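You operate a simulated robot arm through the tools that you are given. There is no shell and no other tool.

You run a simulated two-armed robot. Do the job below in one go: nothing can be reset, and whatever is moved stays where it is left.

## Task
Wind 2 m of grey cable onto the hand winder and brake it.
Fine: cable end into the violet pocket first, lever to FREE to wind, back to HOLD after.

The check looks at the end state, three seconds after you hand in, the way a careful person would. Anything else that was tipped, shoved, dropped, spilled or broken makes it a failure.

## Robot
Two 7-joint arms with fingered hands on one trunk that stands fixed in place. Base frame: the origin is at the foot of the trunk, x ahead of it, y to its left, z up. Lengths are in mm, angles in degrees, forces in N, time in s.
The left shoulder is at [70, 172, 1252], the right one opposite. Each reaches about 1156 mm from its shoulder. Payload 5 kg a hand.
The TCP of each hand is the grasp point between the finger pads, 43 mm short of the fingertips. In the tool frame z runs along the fingers and y along their closing line. The gripper opens to 144 mm; its body begins 50 mm behind the TCP. The gripper is a hand of 5 fingers: y runs from the thumb to the fingers, the wrist lies at [-21, -124, -221] in the tool frame, and closing takes about 1.5 s.
Orientation is told as [roll, pitch, yaw] about the base's x, y, z axes, in that order, counted from this pose: with the fingers straight down and the wrist toward the robot, the tool's x, y and z point along [0, 1, 0], [1, 0, 0] and [0, 0, -1] of the base frame.

## Interface
- The arms move only by the tool step_arm. It takes "left_plan", "right_plan" or both (then of equal length, played together; a hand with none holds still); each is a list of rows, each a list of 6 numbers: the shift along the tool's x, y, z in mm, then the turn, a rotation vector about the tool's x, y, z in degrees. In form: [[x, y, z, ax, ay, az], ...]. A call has 1 to 20 rows; each row shifts and turns the commanded pose from where the row before left it, along the tool's axes as they then stand. "left_jaw" and "right_jaw" are, for a hand that has rows, the finger opening in mm, from 0 to 144, set as the call begins (left out, the last holds). Each row takes 0.2 s and may step no farther than 50 mm and 8.6 degrees from the row before; otherwise, or with a gripper value out of range, the whole call is refused. Where a pose cannot be reached the arm comes as near as it can. A force on the tool above 90 N (or 10 N above the force at the start of the call, whichever is more), or a blocked arm, ends the call early, and 0.2 s more pass. Each finger travels about 45 mm/s and halts on what it meets, pressing with about 30 N; the grip force reading is that of the motor and also rises with nothing between the fingers. The clock runs only during rows and for 0.2 s after the last one: add rows that do not move to give the fingers time. It gives the time, the measured TCP pose, the force on the tool (base axes), the opening and the grip force at its end, in the units of the frame above (readings bear some noise), with the torque about the TCP (base axes, N m) and any sound that the robot's microphone picked up, and new pictures: "pictures" is both (left out), scene, wrist or none (wrist: the cameras of the hands that moved).
- Cameras (640 x 400 px; columns grow to the right, rows downward): "scene" is now at [131.8, 33.9, 1485.8]; the picture's right is [0.39, -0.92, 0.00], its down [-0.52, -0.22, -0.82] and it looks along [0.76, 0.32, -0.57] (base axes); focal length 357 px, centre (320, 200). "left" rides on the left gripper at [-86, -109, -168] in its tool frame; the picture's right is [-0.80, -0.28, 0.53], its down [0.54, -0.73, 0.42] and it looks along [0.27, 0.63, 0.73] (tool axes); focal length 275 px, centre (320, 200). "right" rides on the right gripper at [86, -108, -168] in its tool frame; the picture's right is [-0.80, 0.28, -0.53], its down [-0.54, -0.73, 0.42] and it looks along [-0.27, 0.63, 0.73] (tool axes); focal length 275 px, centre (320, 200). There is no depth. A picture from a camera that has moved, and an enlarged one, comes with that camera's place and axes in the base frame and with its lens.
- move_column(by): slides the trunk up (or, below 0, down) by that many mm; the arms and the scene camera ride with it, the base frame stays. It gives what a move gives, with no picture.
- move_fingers(index, middle, ring, little, thumb_bend, thumb_turn, hand): sets how far each is bent, from 0 (flat) to 1 (curled in); at 0.3 the hand is open as for a grip, at 0.7 the pads meet at the TCP. One left out holds its place. A second passes; each finger stops where it meets its share of the squeeze, and holds until it gets a number again. A gripper value or a shape takes the hand back. It gives what a move gives, with no picture; readings hold the bend of each and the force on index, middle, ring, little, thumb and palm. thumb_turn goes from beside the hand (0) to across from the fingers (1), as for a grip.
- preshape(shape, hand): the hand has 5 fingers and takes this shape, open, in about a second: jaw (thumb against the fingers, like two jaws); tri (thumb and two fingers); tip (a fingertip pinch); poke (one finger out to press); point (the index stretched); flat (the hand flat); cup (the hand cupped); fist (a fist). The gripper value then closes the fingers along that shape, each until it touches; the sizes above hold for jaw. It gives what a move gives, with no picture.
- pan_tilt(pan, tilt): turns the head with the scene camera to pan (to the left, within 86 degrees either way) and tilt (down, from -29 to 69), counted from straight ahead of the robot. It gives what a move gives, and a new picture of the scene camera.
- zoom(camera, box): a new picture of the part [left, top, right, bottom] of that camera's present view, enlarged. It takes no simulated time.
- sign_off(): hands the job in; it is judged then, once.

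Nothing tells you positions but the pictures and the camera data. Unless the task says otherwise, let go and move clear before handing in.

The tools are called after "Call:" as a command line: name --argument value ..., lists and objects as JSON in quotes. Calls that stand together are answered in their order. step_arm: Moves the arms, as the interface text tells. Its arguments: {"type":"object","properties":{"left_plan":{"type":"array"},"left_jaw":{"type":"number"},"right_plan":{"type":"array"},"right_jaw":{"type":"number"},"pictures":{"type":"string","enum":["both","scene","wrist","none"]}},"required":[]} The other tools are called the same way: move_column (by) moves the trunk up or down; preshape (shape, hand) gives the hand a shape; move_fingers (index, middle, ring, little, thumb_bend, thumb_turn, hand) moves the fingers one by one; pan_tilt (pan, tilt) turns the head that bears the scene camera; zoom (camera, box) takes an enlarged picture of a part of a camera's view; sign_off () hands the job in.

At the start:

```text
t: 0.0
left_eef_pos: [472.3, 480.3, 1147.6]
left_tcp_rot: [0.1, 0.0, 0.1]
left_ft_force: [1.0, -0.2, 0.3]
left_moment: [0.02, 0.02, -0.02]
left_finger_gap: 143.7
left_finger_force: 0.0
left_shape: jaw
left_bend: [0.3, 0.3, 0.3, 0.3, 0.3, 0.98]
left_finger forces: [0.0, 0.0, 0.1, 0.0, 0.0, 0.1]
right_eef_pos: [827.7, -93.7, 1172.5]
right_tcp_rot: [0.1, -0.1, -0.1]
right_ft_force: [0.2, 0.1, 0.3]
right_moment: [-0.01, -0.03, 0.0]
right_finger_gap: 143.5
right_finger_force: 0.0
right_shape: jaw
right_bend: [0.3, 0.3, 0.3, 0.3, 0.3, 0.98]
right_finger forces: [0.0, 0.0, 0.0, 0.0, 0.1, 0.0]
trunk travel left (down, up): [-350.0, 590.0]
head pan, tilt (commanded): [23.0, 34.7]
```

scene: 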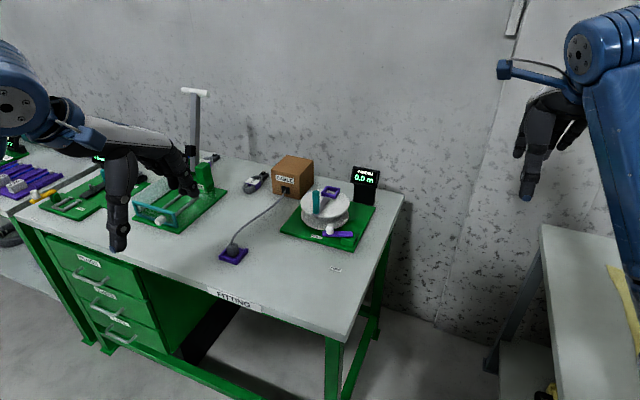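
right: 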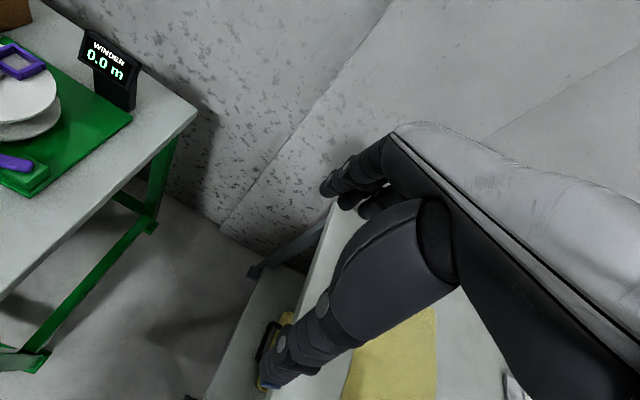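
left: 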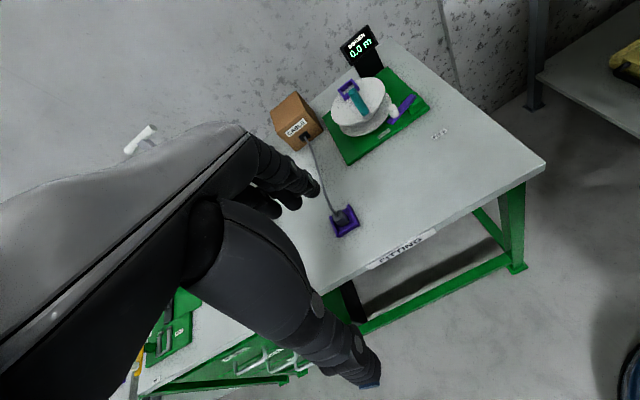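

I see a workbench with a green-based winder (white drum, teal crank handle, violet pocket, violet lever), a cardboard box feeding grey cable whose end sits in a violet holder on the bench, and a display reading 0.0 m. I'll enlarge these parts before moving anything.

Call:
zoom --camera "scene" --box '[270, 150, 400, 260]'

Call:
zoom --camera "scene" --box '[200, 150, 330, 280]'

Call:
zoom --camera "left" --box '[260, 20, 460, 250]'

Call:
zoom --camera "right" --box '[0, 0, 200, 220]'

```text
3.64 times, centred on (335, 205) of scene
camera zoom: at [131.8, 33.9, 1485.8], right [0.39, -0.92, 0.0], down [-0.52, -0.22, -0.82], along [0.76, 0.32, -0.57], focal length 1300 px, centre (266, 182)
```

zoom: 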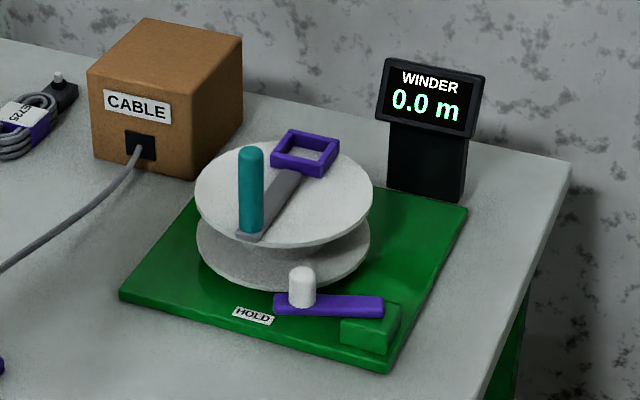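

```text
3.08 times, centred on (265, 215) of scene
camera zoom: at [131.8, 33.9, 1485.8], right [0.39, -0.92, 0.0], down [-0.52, -0.22, -0.82], along [0.76, 0.32, -0.57], focal length 1100 px, centre (489, 154)
```

zoom: 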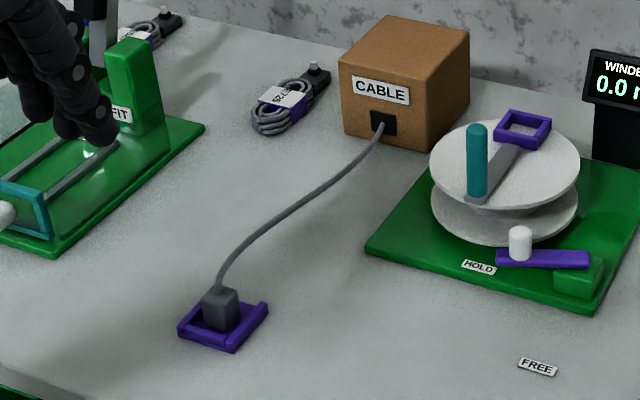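

```text
1.74 times, centred on (360, 135) of left
camera zoom: at [364.2, 394.0, 1315.9], right [-0.28, -0.8, -0.53], down [-0.73, 0.54, -0.42], along [0.63, 0.27, -0.73], focal length 479 px, centre (250, 313)
```

zoom: 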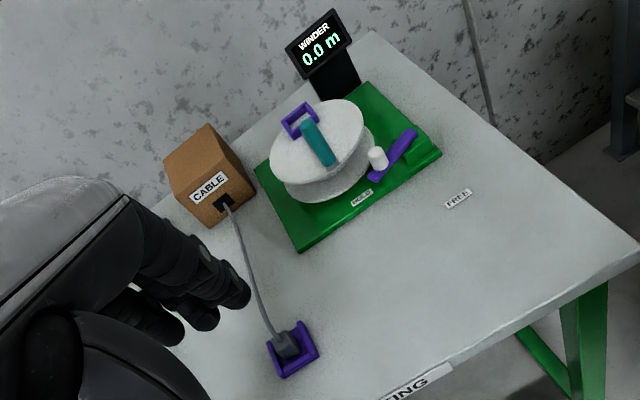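

```text
1.82 times, centred on (100, 110) of right
camera zoom: at [719.1, -7.5, 1341.5], right [0.28, -0.8, 0.53], down [-0.73, -0.54, -0.42], along [0.63, -0.27, -0.73], focal length 500 px, centre (720, 364)
```

zoom: 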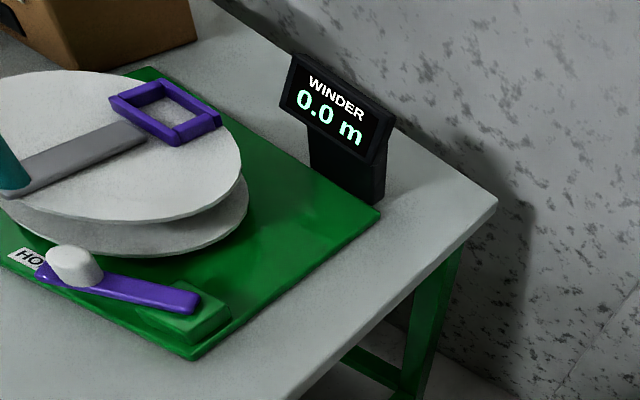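

The plug is in a violet tray at about (728, 557, 790). The pocket is on the drum at about (1016, 373, 864), the crank knob at about (900, 374) and the lever knob at about (874, 318, 840). I'll look closer at each before moving.

Call:
zoom --camera "scene" --box '[210, 228, 258, 268]'

Call:
zoom --camera "scene" --box '[302, 178, 352, 210]'

Call:
zoom --camera "scene" --box '[305, 215, 370, 255]'

Call:
zoom --camera "left" --box '[320, 195, 370, 245]'

Call:
zoom --camera "left" --box '[320, 65, 440, 165]'

```text
10.00 times, centred on (234, 248) of scene
camera zoom: at [131.8, 33.9, 1485.8], right [0.39, -0.92, 0.0], down [-0.52, -0.22, -0.82], along [0.76, 0.32, -0.57], focal length 3574 px, centre (1180, -280)
```

zoom: 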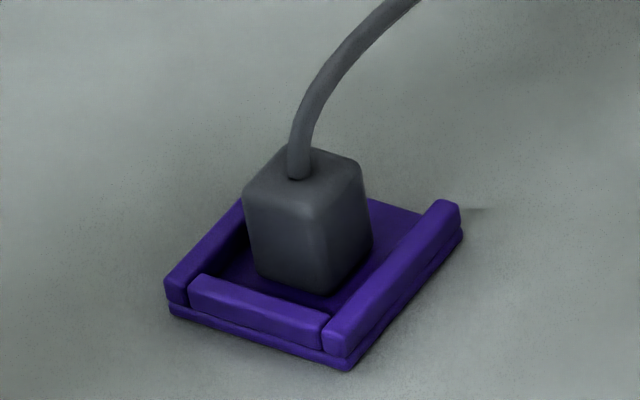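

```text
12.50 times, centred on (327, 194) of scene
camera zoom: at [131.8, 33.9, 1485.8], right [0.39, -0.92, 0.0], down [-0.52, -0.22, -0.82], along [0.76, 0.32, -0.57], focal length 4468 px, centre (232, 275)
```

zoom: 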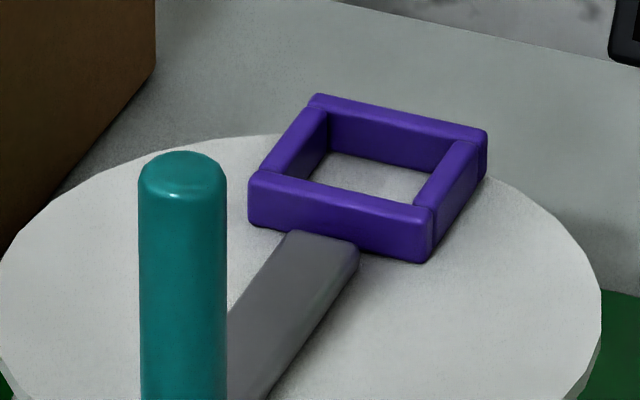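

```text
9.85 times, centred on (338, 235) of scene
camera zoom: at [131.8, 33.9, 1485.8], right [0.39, -0.92, 0.0], down [-0.52, -0.22, -0.82], along [0.76, 0.32, -0.57], focal length 3519 px, centre (148, -145)
```

zoom: 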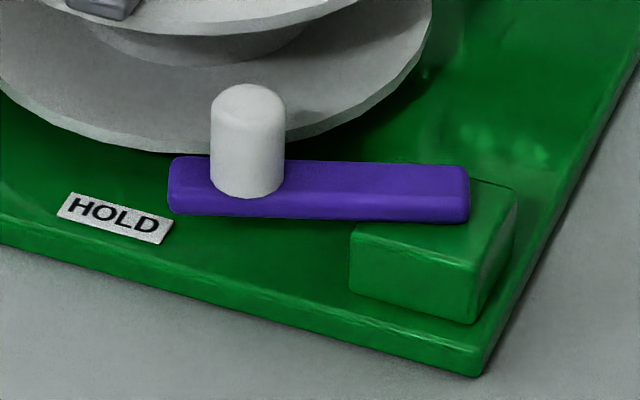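

```text
8.00 times, centred on (345, 220) of left
camera zoom: at [364.2, 394.0, 1315.9], right [-0.28, -0.8, -0.53], down [-0.73, 0.54, -0.42], along [0.63, 0.27, -0.73], focal length 2202 px, centre (120, 40)
```

zoom: 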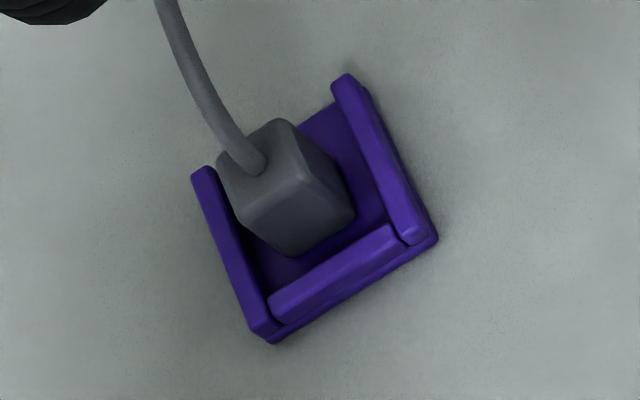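

```text
4.00 times, centred on (380, 115) of left
camera zoom: at [364.2, 394.0, 1315.9], right [-0.28, -0.8, -0.53], down [-0.73, 0.54, -0.42], along [0.63, 0.27, -0.73], focal length 1101 px, centre (80, 540)
```

zoom: 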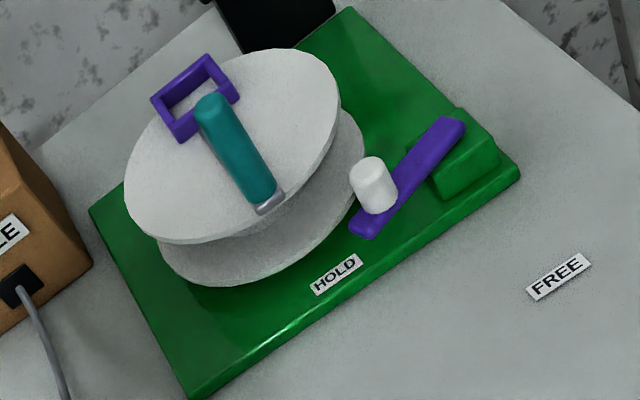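

The plug is about 24 mm square and 30 mm tall, axis-aligned, with the cable leaving its top and running in +x to the box. The pocket has a roughly 28 mm opening on the drum opposite the crank. I'll first try the fingertip pinch in free air to learn where the tips meet.

Call:
preshape --hand "left" --shape "tip"

Call:
step_arm --left_plan '[[0, 0, 0, 0, 0, 0], [0, 0, 0, 0, 0, 0], [0, 0, 0, 0, 0, 0], [0, 0, 0, 0, 0, 0], [0, 0, 0, 0, 0, 0], [0, 0, 0, 0, 0, 0], [0, 0, 0, 0, 0, 0]]' --left_jaw 24

Call:
zoom --camera "scene" --box '[60, 120, 220, 260]'

```text
t: 0.9
left_eef_pos: [472.5, 480.2, 1148.1]
left_tcp_rot: [0.1, -0.1, 0.0]
left_ft_force: [0.7, 0.4, 0.9]
left_moment: [-0.01, -0.01, 0.0]
left_finger_gap: 143.7
left_finger_force: 0.0
left_shape: tip
left_bend: [0.3, 0.98, 0.99, 0.99, 0.3, 0.98]
left_finger forces: [0.0, 0.1, 0.0, 0.1, 0.1, 0.0]
right_eef_pos: [825.9, -93.5, 1172.2]
right_tcp_rot: [0.0, 0.0, 0.0]
right_ft_force: [0.4, 0.1, -0.1]
right_moment: [0.05, -0.04, -0.01]
right_finger_gap: 143.9
right_finger_force: 0.0
right_shape: jaw
right_bend: [0.3, 0.3, 0.3, 0.3, 0.3, 0.98]
right_finger forces: [0.0, 0.0, 0.1, 0.1, 0.0, 0.1]
trunk travel left (down, up): [-350.0, 590.0]
head pan, tilt (commanded): [23.0, 34.7]
```

```text
t: 2.5
left_eef_pos: [472.0, 479.6, 1147.6]
left_tcp_rot: [-0.1, 0.1, 0.1]
left_ft_force: [-0.5, -0.5, 0.5]
left_moment: [-0.01, 0.0, 0.01]
left_finger_gap: 24.5
left_finger_force: 0.1
left_shape: tip
left_bend: [0.72, 0.98, 0.99, 0.99, 0.74, 1.0]
left_finger forces: [0.0, 0.0, 0.0, 0.0, 0.0, 0.0]
right_eef_pos: [827.8, -92.7, 1171.5]
right_tcp_rot: [0.1, -0.1, 0.1]
right_ft_force: [0.0, -1.0, 0.7]
right_moment: [0.0, -0.01, -0.01]
right_finger_gap: 143.7
right_finger_force: 0.0
right_shape: jaw
right_bend: [0.3, 0.3, 0.3, 0.3, 0.3, 0.98]
right_finger forces: [0.0, 0.0, 0.1, 0.0, 0.0, 0.0]
trunk travel left (down, up): [-350.0, 590.0]
head pan, tilt (commanded): [23.0, 34.7]
camera scene: at [131.8, 34.0, 1485.8], right [0.39, -0.92, 0.0], down [-0.52, -0.22, -0.82], along [0.76, 0.32, -0.57], focal length 357 px, centre (320, 200)
camera left: at [364.2, 394.0, 1315.9], right [-0.28, -0.8, -0.53], down [-0.73, 0.54, -0.42], along [0.63, 0.27, -0.73], focal length 275 px, centre (320, 200)
```

scene: 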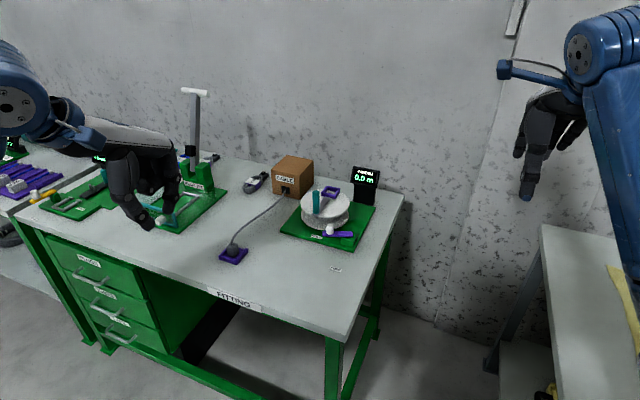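
left: 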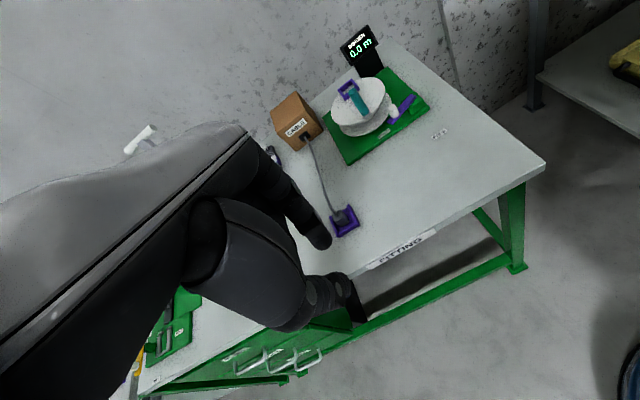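

```text
2.86 times, centred on (140, 190) of scene
camera zoom: at [131.8, 34.0, 1485.8], right [0.39, -0.92, 0.0], down [-0.52, -0.22, -0.82], along [0.76, 0.32, -0.57], focal length 1021 px, centre (834, 229)
```

zoom: 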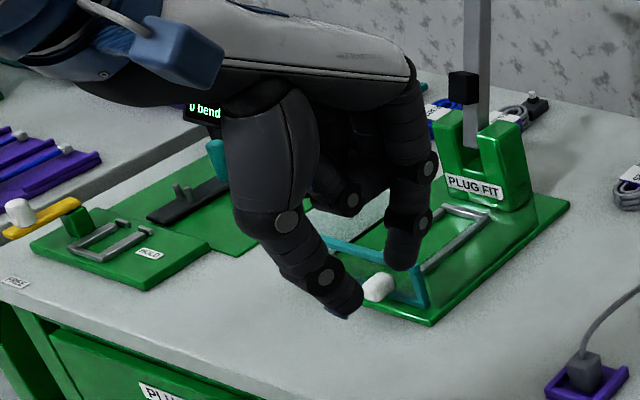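

I need a closer look at where thumb and index tips sit relative to the TCP.

Call:
zoom --camera "left" --box '[180, 130, 400, 340]'

Call:
zoom --camera "scene" --box '[100, 130, 200, 240]'

Call:
zoom --camera "right" --box '[0, 0, 640, 400]'

```text
1.90 times, centred on (290, 235) of left
camera zoom: at [364.2, 394.0, 1315.9], right [-0.28, -0.8, -0.53], down [-0.73, 0.54, -0.42], along [0.63, 0.27, -0.73], focal length 524 px, centre (377, 133)
```

zoom: 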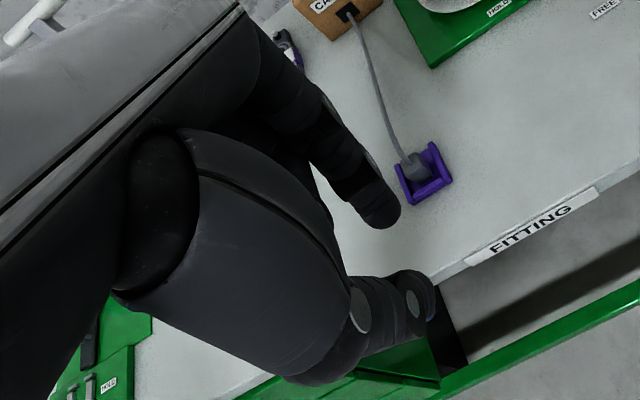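

```text
3.64 times, centred on (150, 185) of scene
camera zoom: at [131.8, 34.0, 1485.8], right [0.39, -0.92, 0.0], down [-0.52, -0.22, -0.82], along [0.76, 0.32, -0.57], focal length 1300 px, centre (938, 254)
```

zoom: 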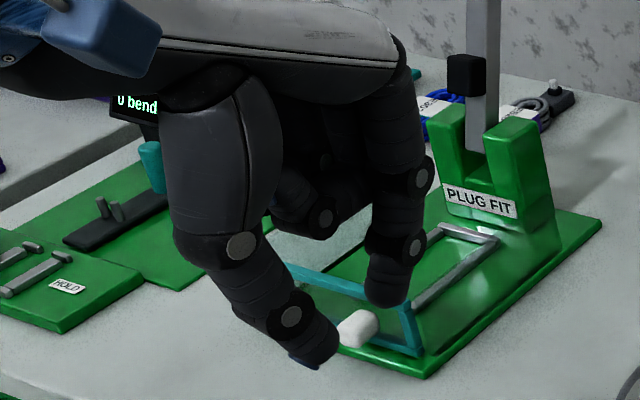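

```text
1.00 times, centred on (320, 200) of right (not enlarged: the box is as wide or as high as the picture)
camera zoom: at [719.1, -7.5, 1341.5], right [0.28, -0.8, 0.53], down [-0.73, -0.54, -0.42], along [0.63, -0.27, -0.73], focal length 275 px, centre (320, 200)
```

zoom: 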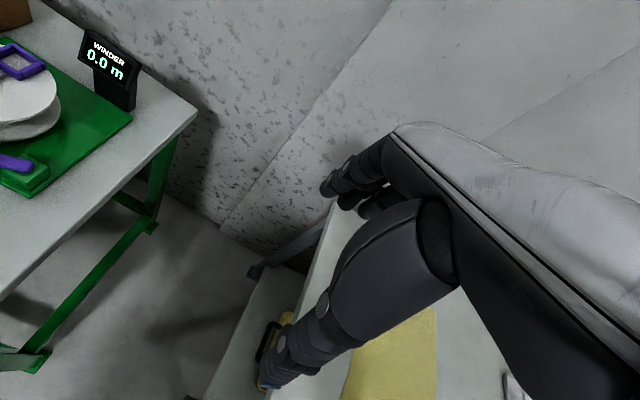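

The tips hang roughly 40–55 mm beyond the TCP. I plan to grasp the plug with the hand yawed −90 so the closing line runs along y and stays clear of the cable, which goes in +x. I'll turn the left hand in free air first and check the arm can take that pose.

Call:
step_arm --left_plan '[[0, 0, 0, 0, 0, 8.5], [0, 0, 0, 0, 0, 8.5], [0, 0, 0, 0, 0, 8.5], [0, 0, 0, 0, 0, 8.5], [0, 0, 0, 0, 0, 8.5], [0, 0, 0, 0, 0, 8.5], [0, 0, 0, 0, 0, 8.5], [0, 0, 0, 0, 0, 8.5], [0, 0, 0, 0, 0, 8.5], [0, 0, 0, 0, 0, 8.5], [0, 0, 0, 0, 0, 5.0]]' --left_jaw 60

```text
t: 4.9
left_eef_pos: [471.4, 480.2, 1148.4]
left_tcp_rot: [0.0, 0.0, -90.2]
left_ft_force: [-0.4, 0.0, -0.1]
left_moment: [0.0, -0.02, -0.03]
left_finger_gap: 59.7
left_finger_force: 0.0
left_shape: tip
left_bend: [0.73, 0.98, 0.99, 0.99, 0.72, 1.0]
left_finger forces: [0.1, 0.0, 0.0, 0.0, 0.0, 0.0]
right_eef_pos: [826.9, -93.0, 1172.4]
right_tcp_rot: [-0.1, 0.0, 0.0]
right_ft_force: [-0.4, -0.3, 0.5]
right_moment: [-0.01, -0.02, -0.05]
right_finger_gap: 143.8
right_finger_force: 0.0
right_shape: jaw
right_bend: [0.3, 0.3, 0.3, 0.3, 0.3, 0.98]
right_finger forces: [0.1, 0.0, 0.1, 0.0, 0.0, 0.0]
trunk travel left (down, up): [-350.0, 590.0]
head pan, tilt (commanded): [23.0, 34.7]
camera scene: at [132.1, 33.9, 1485.8], right [0.39, -0.92, 0.0], down [-0.52, -0.22, -0.82], along [0.76, 0.32, -0.57], focal length 357 px, centre (320, 200)
camera left: at [387.3, 588.8, 1315.9], right [-0.8, 0.29, -0.53], down [0.54, 0.72, -0.42], along [0.27, -0.63, -0.73], focal length 275 px, centre (320, 200)
```

scene: 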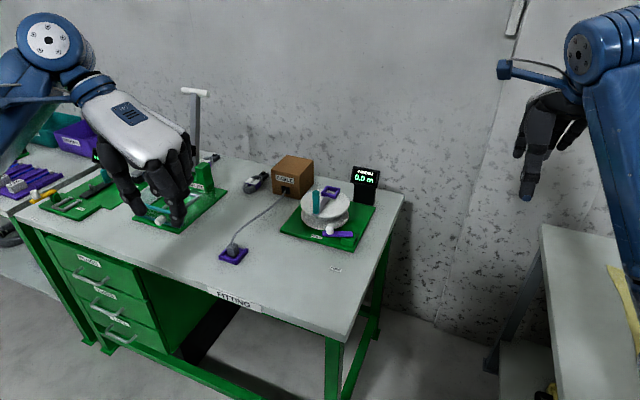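
left: 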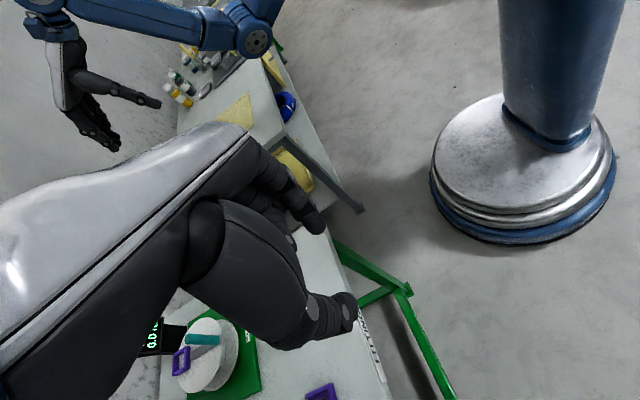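

Call:
zoom --camera "scene" --box '[110, 120, 220, 240]'

Call:
step_arm --left_plan '[[0, 0, 0, 0, 0, 0], [0, 0, 0, 0, 0, 0], [0, 0, 0, 0, 0, 0], [0, 0, 0, 0, 0, 0], [0, 0, 0, 0, 0, 0], [0, 0, 0, 0, 0, 0], [0, 0, 0, 0, 0, 0]]' --left_jaw 70

Call:
zoom --camera "scene" --box '[110, 120, 220, 240]'

```text
3.33 times, centred on (165, 180) of scene
camera zoom: at [132.1, 33.9, 1485.8], right [0.39, -0.92, 0.0], down [-0.52, -0.22, -0.82], along [0.76, 0.32, -0.57], focal length 1191 px, centre (837, 267)
```

zoom: 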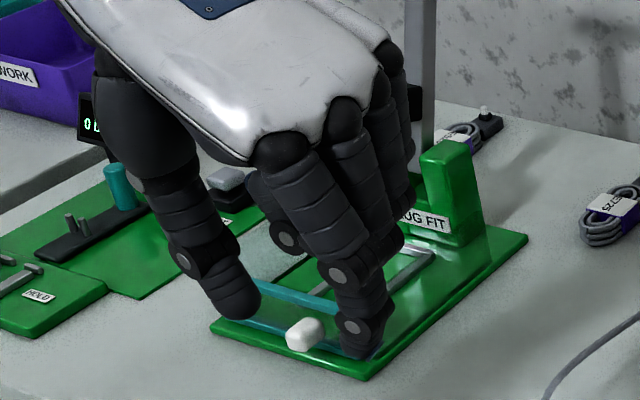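

```text
t: 6.5
left_eef_pos: [472.9, 479.9, 1146.8]
left_tcp_rot: [0.1, -0.1, -90.0]
left_ft_force: [-0.2, -0.4, 0.9]
left_moment: [-0.01, -0.01, -0.02]
left_finger_gap: 69.4
left_finger_force: 0.1
left_shape: tip
left_bend: [0.73, 0.98, 0.99, 0.99, 0.71, 1.0]
left_finger forces: [0.0, 0.0, 0.0, 0.0, 0.1, 0.0]
right_eef_pos: [827.6, -93.2, 1171.8]
right_tcp_rot: [0.0, 0.0, 0.1]
right_ft_force: [-0.2, 0.2, 0.4]
right_moment: [0.02, 0.01, -0.03]
right_finger_gap: 143.5
right_finger_force: 0.0
right_shape: jaw
right_bend: [0.3, 0.3, 0.3, 0.3, 0.3, 0.98]
right_finger forces: [0.1, 0.0, 0.0, 0.0, 0.1, 0.1]
trunk travel left (down, up): [-350.0, 590.0]
head pan, tilt (commanded): [23.0, 34.7]
camera scene: at [131.9, 34.0, 1485.8], right [0.39, -0.92, 0.0], down [-0.52, -0.22, -0.82], along [0.76, 0.32, -0.57], focal length 357 px, centre (320, 200)
camera left: at [387.1, 588.5, 1315.9], right [-0.8, 0.28, -0.53], down [0.54, 0.73, -0.42], along [0.27, -0.63, -0.73], focal length 275 px, centre (320, 200)
```

scene: 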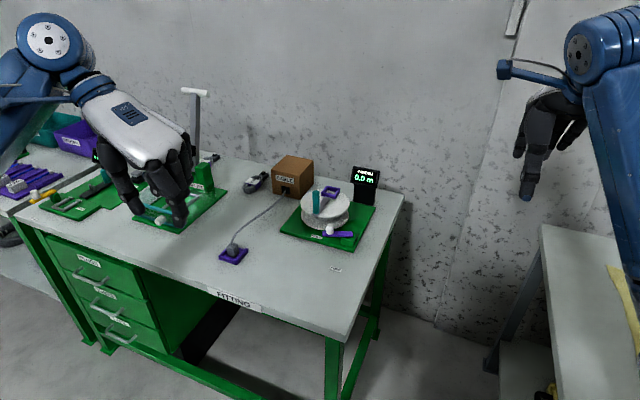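
left: 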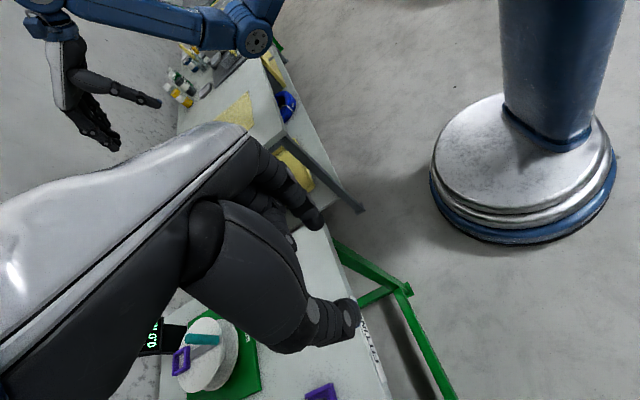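

```text
3.33 times, centred on (165, 180) of scene
camera zoom: at [131.9, 34.0, 1485.8], right [0.39, -0.92, 0.0], down [-0.52, -0.22, -0.82], along [0.76, 0.32, -0.57], focal length 1191 px, centre (837, 267)
```

zoom: 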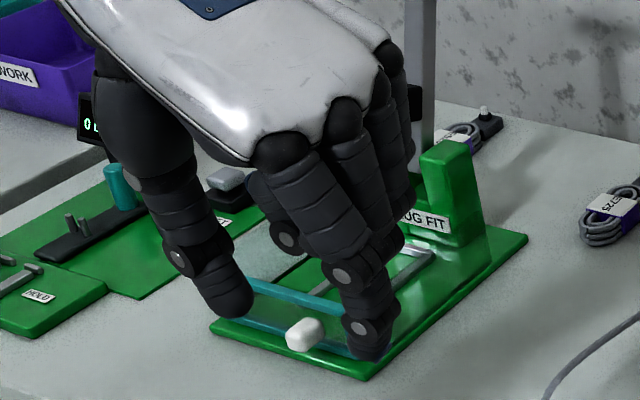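

The arm takes the −90 yaw well. Now I'll close to plug width in this orientation, where the scene camera sees thumb and index side-on, and measure both tips.

Call:
step_arm --left_plan '[[0, 0, 0, 0, 0, 0], [0, 0, 0, 0, 0, 0], [0, 0, 0, 0, 0, 0], [0, 0, 0, 0, 0, 0], [0, 0, 0, 0, 0, 0], [0, 0, 0, 0, 0, 0], [0, 0, 0, 0, 0, 0]]' --left_jaw 24 --pictures "none"

Call:
zoom --camera "scene" --box '[120, 145, 210, 235]'

Call:
zoom --camera "left" --box '[240, 130, 400, 370]'

Call:
move_fingers --hand "left" --index 0.62 --thumb_bend 0.55

Call:
zoom --camera "scene" --box '[120, 145, 210, 235]'

Call:
zoom --camera "left" --box '[240, 130, 400, 370]'

```text
t: 8.1
left_eef_pos: [472.5, 480.1, 1147.8]
left_tcp_rot: [0.0, -0.1, -90.1]
left_ft_force: [0.1, -0.1, -0.8]
left_moment: [-0.02, 0.0, -0.01]
left_finger_gap: 24.5
left_finger_force: 0.0
left_shape: tip
left_bend: [0.72, 0.98, 0.99, 0.99, 0.74, 1.0]
left_finger forces: [0.1, 0.0, 0.1, 0.0, 0.0, 0.0]
right_eef_pos: [826.6, -92.5, 1173.0]
right_tcp_rot: [0.0, 0.0, 0.0]
right_ft_force: [0.1, -0.3, 0.6]
right_moment: [0.0, -0.02, 0.0]
right_finger_gap: 143.5
right_finger_force: 0.0
right_shape: jaw
right_bend: [0.3, 0.3, 0.3, 0.3, 0.3, 0.98]
right_finger forces: [0.0, 0.0, 0.0, 0.0, 0.1, 0.1]
trunk travel left (down, up): [-350.0, 590.0]
head pan, tilt (commanded): [23.0, 34.7]
```

```text
4.44 times, centred on (165, 190) of scene
camera zoom: at [131.9, 34.0, 1485.8], right [0.39, -0.92, 0.0], down [-0.52, -0.22, -0.82], along [0.76, 0.32, -0.57], focal length 1589 px, centre (1009, 244)
```

zoom: 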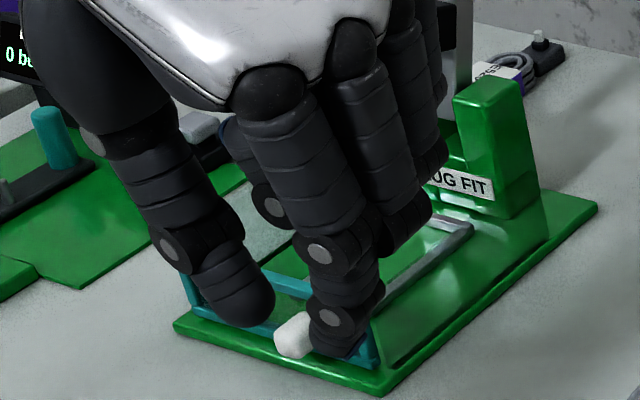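

```text
1.67 times, centred on (320, 250) of left
camera zoom: at [387.1, 588.5, 1315.9], right [-0.8, 0.28, -0.53], down [0.54, 0.73, -0.42], along [0.27, -0.63, -0.73], focal length 459 px, centre (320, 117)
```

zoom: 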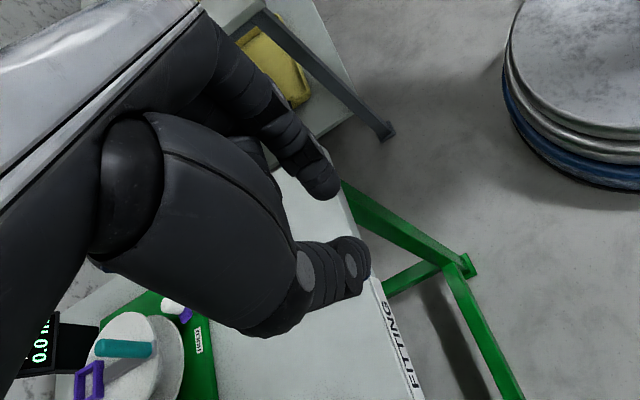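

```text
t: 9.1
left_eef_pos: [472.0, 479.8, 1147.9]
left_tcp_rot: [0.0, 0.0, -90.0]
left_ft_force: [0.2, 0.6, -0.8]
left_moment: [-0.02, 0.0, 0.0]
left_finger_gap: 47.0
left_finger_force: 0.1
left_shape: fingers
left_bend: [0.62, 0.98, 0.99, 0.99, 0.55, 1.0]
left_finger forces: [0.0, 0.1, 0.0, 0.1, 0.0, 0.0]
right_eef_pos: [827.4, -93.2, 1171.6]
right_tcp_rot: [0.1, 0.0, 0.1]
right_ft_force: [0.3, -0.1, -0.7]
right_moment: [0.0, 0.01, -0.01]
right_finger_gap: 143.6
right_finger_force: 0.1
right_shape: jaw
right_bend: [0.3, 0.3, 0.3, 0.3, 0.3, 0.98]
right_finger forces: [0.1, 0.0, 0.0, 0.0, 0.0, 0.0]
trunk travel left (down, up): [-350.0, 590.0]
head pan, tilt (commanded): [23.0, 34.7]
```

```text
4.44 times, centred on (165, 190) of scene
camera zoom: at [131.9, 34.0, 1485.8], right [0.39, -0.92, 0.0], down [-0.52, -0.22, -0.82], along [0.76, 0.32, -0.57], focal length 1589 px, centre (1009, 244)
```

zoom: 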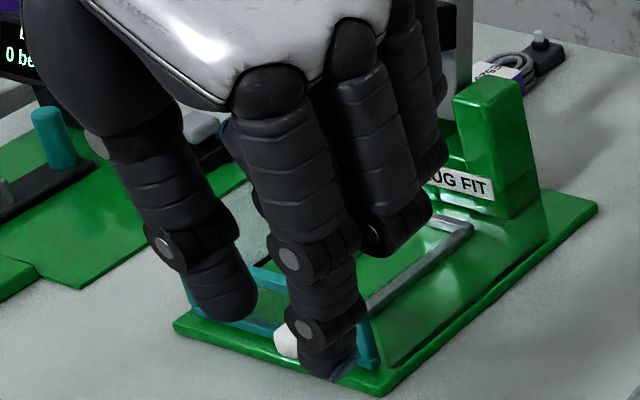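

```text
1.67 times, centred on (320, 250) of left
camera zoom: at [387.1, 588.5, 1315.9], right [-0.8, 0.28, -0.53], down [0.54, 0.73, -0.42], along [0.27, -0.63, -0.73], focal length 459 px, centre (320, 117)
```

zoom: 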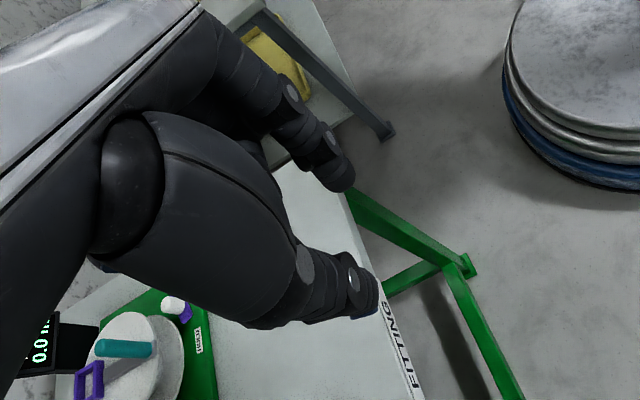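

The index hangs about 12 mm lower than the thumb (tool z +52 against +40), so I'll tilt the hand about 12° to level the tips. I'll restore the tip shape, travel at safe height over the tray, then tilt.

Call:
preshape --hand "left" --shape "tip"

Call:
step_arm --left_plan '[[41.7, -12.8, 0, 0, 0, 0], [41.7, -12.8, 0, 0, 0, 0], [41.7, -12.8, 0, 0, 0, 0], [41.7, -12.8, 0, 0, 0, 0], [41.7, -12.8, 0, 0, 0, 0], [41.7, -12.8, 0, 0, 0, 0], [0, 0, 0, -6, 0, 0], [0, 0, 0, -6, 0, 0], [0, -10.4, 48.9, 0, 0, 0], [0, -10.4, 48.9, 0, 0, 0], [0, -10.4, 48.9, 0, 0, 0]]' --left_jaw 70

```text
t: 10.0
left_eef_pos: [472.9, 479.9, 1147.6]
left_tcp_rot: [0.0, -0.1, -90.0]
left_ft_force: [0.5, -0.3, 0.0]
left_moment: [-0.03, 0.01, -0.01]
left_finger_gap: 103.6
left_finger_force: 0.0
left_shape: tip
left_bend: [0.28, 0.98, 0.99, 0.99, 0.58, 0.99]
left_finger forces: [0.0, 0.0, 0.1, 0.0, 0.0, 0.0]
right_eef_pos: [826.4, -93.2, 1172.1]
right_tcp_rot: [0.0, 0.1, -0.1]
right_ft_force: [-0.6, -0.2, -0.5]
right_moment: [0.02, 0.01, -0.01]
right_finger_gap: 143.6
right_finger_force: 0.1
right_shape: jaw
right_bend: [0.3, 0.3, 0.3, 0.3, 0.3, 0.98]
right_finger forces: [0.0, 0.1, 0.1, 0.1, 0.1, 0.1]
trunk travel left (down, up): [-350.0, 590.0]
head pan, tilt (commanded): [23.0, 34.7]
```

```text
t: 12.4
left_eef_pos: [722.6, 557.5, 994.7]
left_tcp_rot: [0.0, -12.0, -90.0]
left_ft_force: [0.7, 0.8, 0.3]
left_moment: [-0.06, 0.0, -0.01]
left_finger_gap: 70.4
left_finger_force: 0.1
left_shape: tip
left_bend: [0.73, 0.98, 0.99, 0.99, 0.71, 1.0]
left_finger forces: [0.1, 0.1, 0.0, 0.1, 0.0, 0.1]
right_eef_pos: [827.1, -90.6, 1171.4]
right_tcp_rot: [-0.1, 0.1, 0.1]
right_ft_force: [0.5, 0.7, -0.4]
right_moment: [-0.03, 0.03, 0.02]
right_finger_gap: 143.6
right_finger_force: 0.0
right_shape: jaw
right_bend: [0.3, 0.3, 0.3, 0.3, 0.3, 0.98]
right_finger forces: [0.0, 0.1, 0.0, 0.0, 0.0, 0.0]
trunk travel left (down, up): [-350.0, 590.0]
head pan, tilt (commanded): [23.0, 34.7]
camera scene: at [133.1, 34.9, 1485.8], right [0.39, -0.92, 0.0], down [-0.53, -0.22, -0.82], along [0.76, 0.32, -0.57], focal length 357 px, centre (320, 200)
camera left: at [636.4, 698.5, 1136.0], right [-0.8, 0.17, -0.58], down [0.54, 0.62, -0.57], along [0.27, -0.77, -0.59], focal length 275 px, centre (320, 200)
```

scene: 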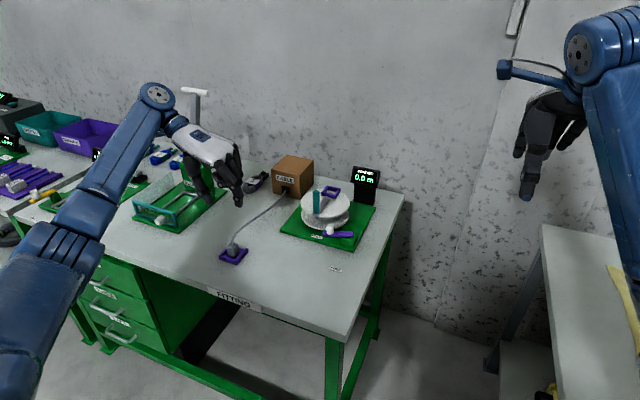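
left: 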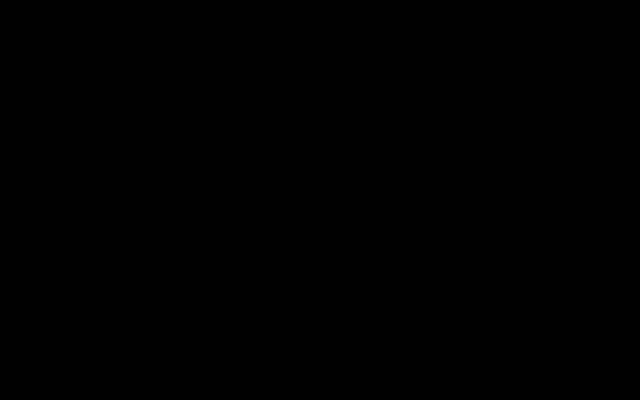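

The hand is now about 180 mm above the plug, and the wrist camera is blocked by the forearm in this pose. I'll check the alignment with the scene camera.

Call:
zoom --camera "scene" --box '[170, 100, 310, 270]'

Call:
zoom --camera "scene" --box '[190, 150, 260, 215]'

```text
2.35 times, centred on (240, 185) of scene
camera zoom: at [133.1, 34.9, 1485.8], right [0.39, -0.92, 0.0], down [-0.53, -0.22, -0.82], along [0.76, 0.32, -0.57], focal length 841 px, centre (508, 235)
```

zoom: 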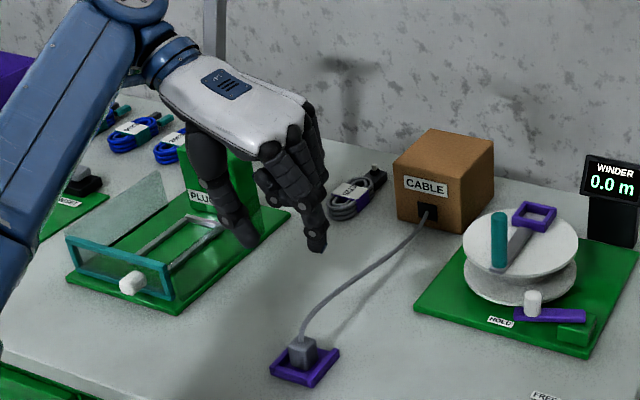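

```text
6.15 times, centred on (225, 182) of scene
camera zoom: at [133.1, 34.9, 1485.8], right [0.39, -0.92, 0.0], down [-0.53, -0.22, -0.82], along [0.76, 0.32, -0.57], focal length 2200 px, centre (905, 308)
```

zoom: 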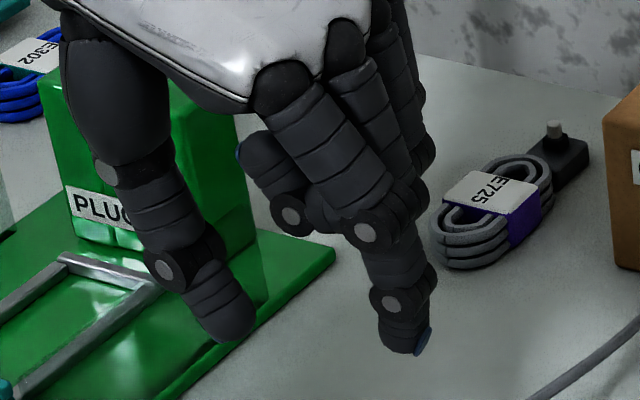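

The tip positions suggest the pinch line may be skewed in the hand. I'll close to plug width in the air and bring the right hand's camera round as a second, steeper view so I can triangulate both tips properly.

Call:
step_arm --right_plan '[[0, -46, 0, 0, 0, 0], [0, -46, 0, 0, 0, 0], [0, -46, 0, 0, 0, 0], [0, -46, 0, 0, 0, 0], [49, 0, 0, 0, 0, 0], [49, 0, 0, 0, 0, 0], [49, 0, 0, 0, 0, 0], [49, 0, 0, 0, 0, 0], [49, 0, 0, 0, 0, 0], [49, 0, 0, 0, 0, 0], [49, 0, 0, 0, 0, 0], [49, 0, 0, 0, 0, 0]]' --left_plan '[[0, 0, 0, 0, 0, 0], [0, 0, 0, 0, 0, 0], [0, 0, 0, 0, 0, 0], [0, 0, 0, 0, 0, 0], [0, 0, 0, 0, 0, 0], [0, 0, 0, 0, 0, 0], [0, 0, 0, 0, 0, 0], [0, 0, 0, 0, 0, 0], [0, 0, 0, 0, 0, 0], [0, 0, 0, 0, 0, 0], [0, 0, 0, 0, 0, 0], [0, 0, 0, 0, 0, 0]]' --left_jaw 24

```text
t: 15.0
left_eef_pos: [720.4, 556.4, 994.5]
left_tcp_rot: [-0.1, -12.1, -90.1]
left_ft_force: [-0.5, 0.9, -0.4]
left_moment: [-0.06, 0.01, 0.03]
left_finger_gap: 24.2
left_finger_force: 0.0
left_shape: tip
left_bend: [0.72, 0.98, 0.99, 0.99, 0.74, 1.0]
left_finger forces: [0.0, 0.0, 0.0, 0.1, 0.1, 0.1]
right_eef_pos: [642.3, 304.8, 1171.5]
right_tcp_rot: [-0.1, -0.1, 0.0]
right_ft_force: [0.8, 1.2, 0.2]
right_moment: [-0.06, 0.01, -0.02]
right_finger_gap: 143.6
right_finger_force: 0.0
right_shape: jaw
right_bend: [0.3, 0.3, 0.3, 0.3, 0.3, 0.97]
right_finger forces: [0.1, 0.0, 0.0, 0.1, 0.0, 0.0]
trunk travel left (down, up): [-350.0, 590.0]
head pan, tilt (commanded): [23.0, 34.7]
camera scene: at [131.3, 37.2, 1485.7], right [0.39, -0.92, 0.0], down [-0.52, -0.22, -0.82], along [0.76, 0.32, -0.57], focal length 357 px, centre (320, 200)
camera right: at [534.8, 390.6, 1341.3], right [0.28, -0.8, 0.54], down [-0.73, -0.54, -0.42], along [0.63, -0.27, -0.73], focal length 275 px, centre (320, 200)
camera left: at [635.5, 699.8, 1135.4], right [-0.8, 0.17, -0.58], down [0.54, 0.62, -0.57], along [0.27, -0.77, -0.58], focal length 275 px, centre (320, 200)
```

scene: 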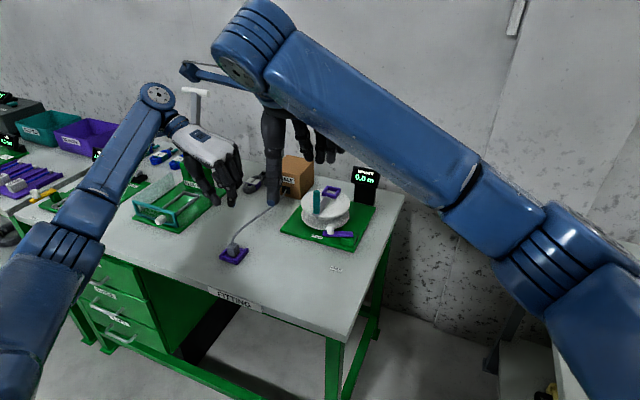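
right: 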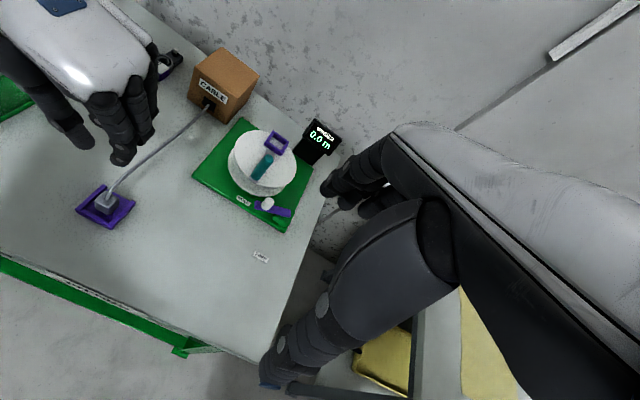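
left: 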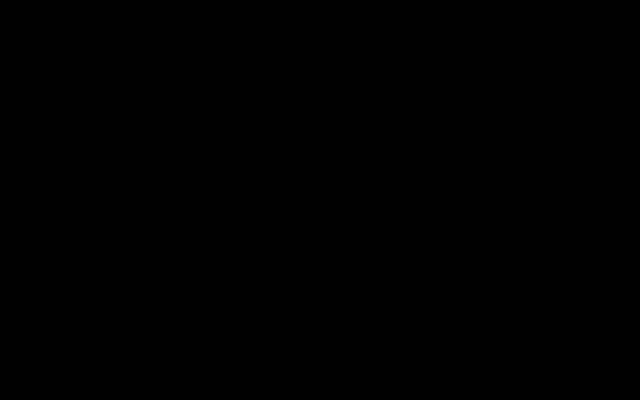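

The right camera now gives a good high view of hand, plug and winder. I'll zoom in on both.

Call:
zoom --camera "right" --box '[20, 60, 180, 240]'

Call:
zoom --camera "right" --box '[40, 90, 170, 180]'

Call:
zoom --camera "scene" --box '[190, 150, 260, 215]'

Call:
zoom --camera "right" --box '[190, 110, 350, 240]'

```text
2.22 times, centred on (100, 150) of right
camera zoom: at [534.8, 390.6, 1341.3], right [0.28, -0.8, 0.54], down [-0.73, -0.54, -0.42], along [0.63, -0.27, -0.73], focal length 612 px, centre (809, 311)
```

zoom: 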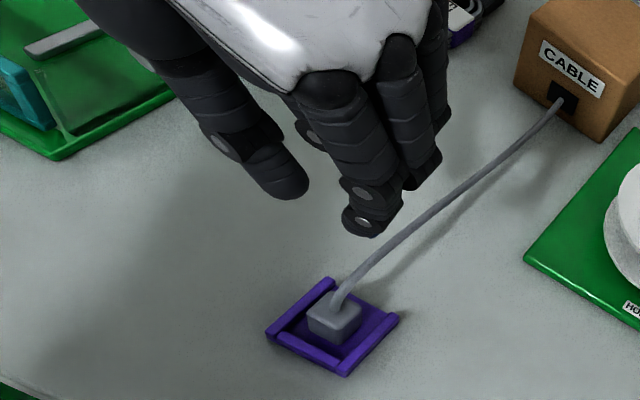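

```text
4.44 times, centred on (105, 135) of right
camera zoom: at [534.8, 390.6, 1341.3], right [0.28, -0.8, 0.54], down [-0.73, -0.54, -0.42], along [0.63, -0.27, -0.73], focal length 1224 px, centre (1276, 489)
```

zoom: 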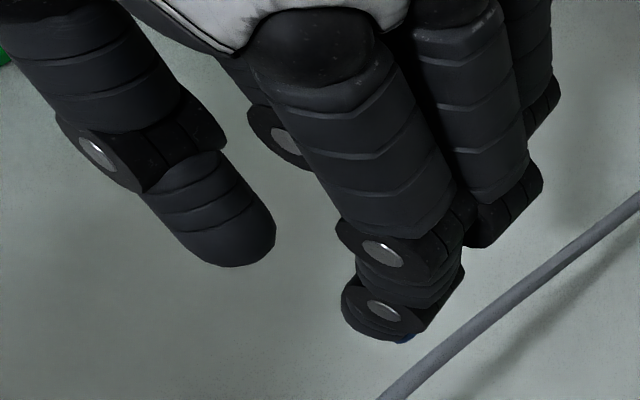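

```text
6.15 times, centred on (225, 182) of scene
camera zoom: at [131.3, 37.2, 1485.7], right [0.39, -0.92, 0.0], down [-0.52, -0.22, -0.82], along [0.76, 0.32, -0.57], focal length 2200 px, centre (905, 308)
```

zoom: 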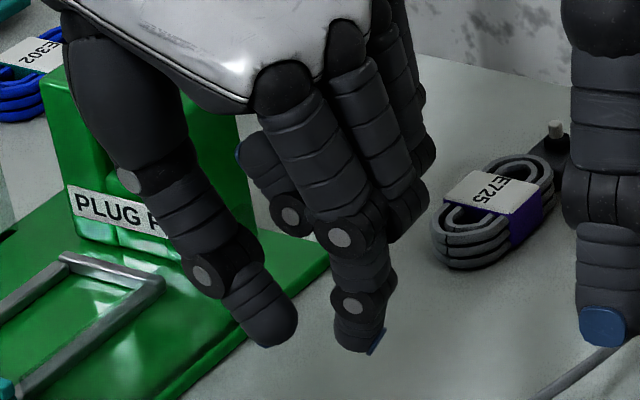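

```text
3.08 times, centred on (270, 175) of right
camera zoom: at [534.8, 390.6, 1341.3], right [0.28, -0.8, 0.54], down [-0.73, -0.54, -0.42], along [0.63, -0.27, -0.73], focal length 847 px, centre (474, 277)
```

zoom: 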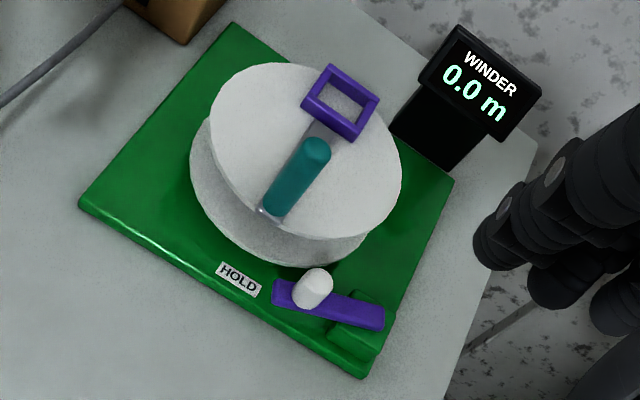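

The two tips are nearly level and aligned: thumb about 15 mm to one side and index about 28 mm to the other, both roughly 45 mm below the TCP. So the TCP is already well placed over the plug. I'll open and descend partway.

Call:
step_arm --left_plan '[[0, 0, 0, 0, 0, 0], [0, 0, 0, 0, 0, 0], [0, 0, 0, 0, 0, 0], [0, -8.3, 39.1, 0, 0, 0], [0, -8.3, 39.1, 0, 0, 0], [0, -5.2, 24.5, 0, 0, 0]]' --left_jaw 70 --pictures "none"

Call:
zoom --camera "right" --box '[50, 120, 160, 230]'

Call:
zoom --camera "scene" --box '[195, 190, 275, 270]'

```text
t: 16.4
left_eef_pos: [723.6, 557.3, 890.8]
left_tcp_rot: [0.0, -12.1, -90.0]
left_ft_force: [-0.4, -0.8, 0.6]
left_moment: [-0.02, 0.02, 0.0]
left_finger_gap: 69.4
left_finger_force: 0.2
left_shape: tip
left_bend: [0.73, 0.98, 0.99, 0.99, 0.71, 1.0]
left_finger forces: [0.1, 0.0, 0.0, 0.0, 0.1, 0.0]
right_eef_pos: [644.5, 301.7, 1173.8]
right_tcp_rot: [0.0, 0.0, 0.0]
right_ft_force: [-0.5, -0.4, -0.6]
right_moment: [0.03, 0.02, -0.01]
right_finger_gap: 143.7
right_finger_force: 0.0
right_shape: jaw
right_bend: [0.3, 0.3, 0.3, 0.3, 0.3, 0.97]
right_finger forces: [0.0, 0.0, 0.0, 0.1, 0.0, 0.0]
trunk travel left (down, up): [-350.0, 590.0]
head pan, tilt (commanded): [23.0, 34.7]
```

```text
3.64 times, centred on (105, 175) of right
camera zoom: at [535.1, 387.5, 1342.2], right [0.28, -0.8, 0.53], down [-0.73, -0.54, -0.42], along [0.63, -0.27, -0.73], focal length 1001 px, centre (1102, 291)
```

zoom: 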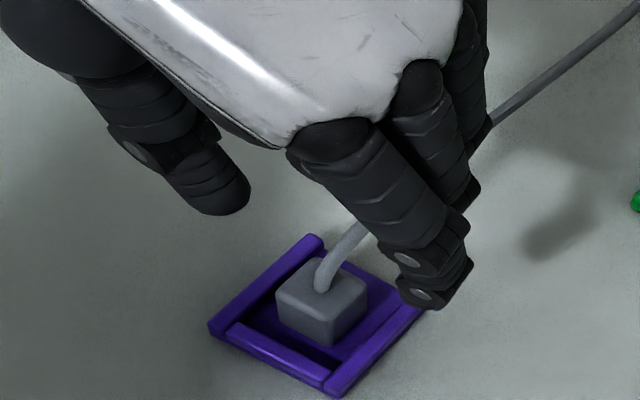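

```text
5.00 times, centred on (235, 230) of scene
camera zoom: at [132.1, 34.2, 1485.9], right [0.39, -0.92, 0.0], down [-0.52, -0.22, -0.82], along [0.76, 0.32, -0.57], focal length 1787 px, centre (745, 50)
```

zoom: 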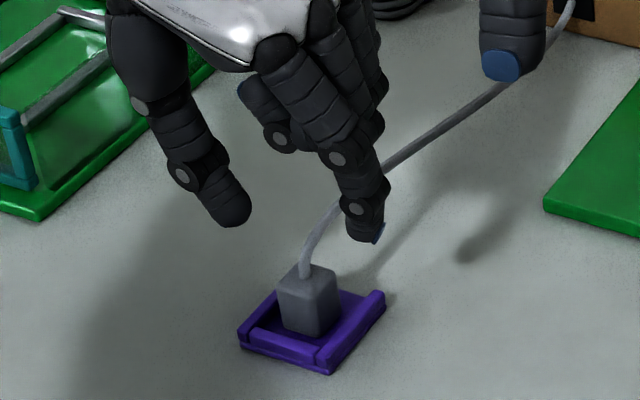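

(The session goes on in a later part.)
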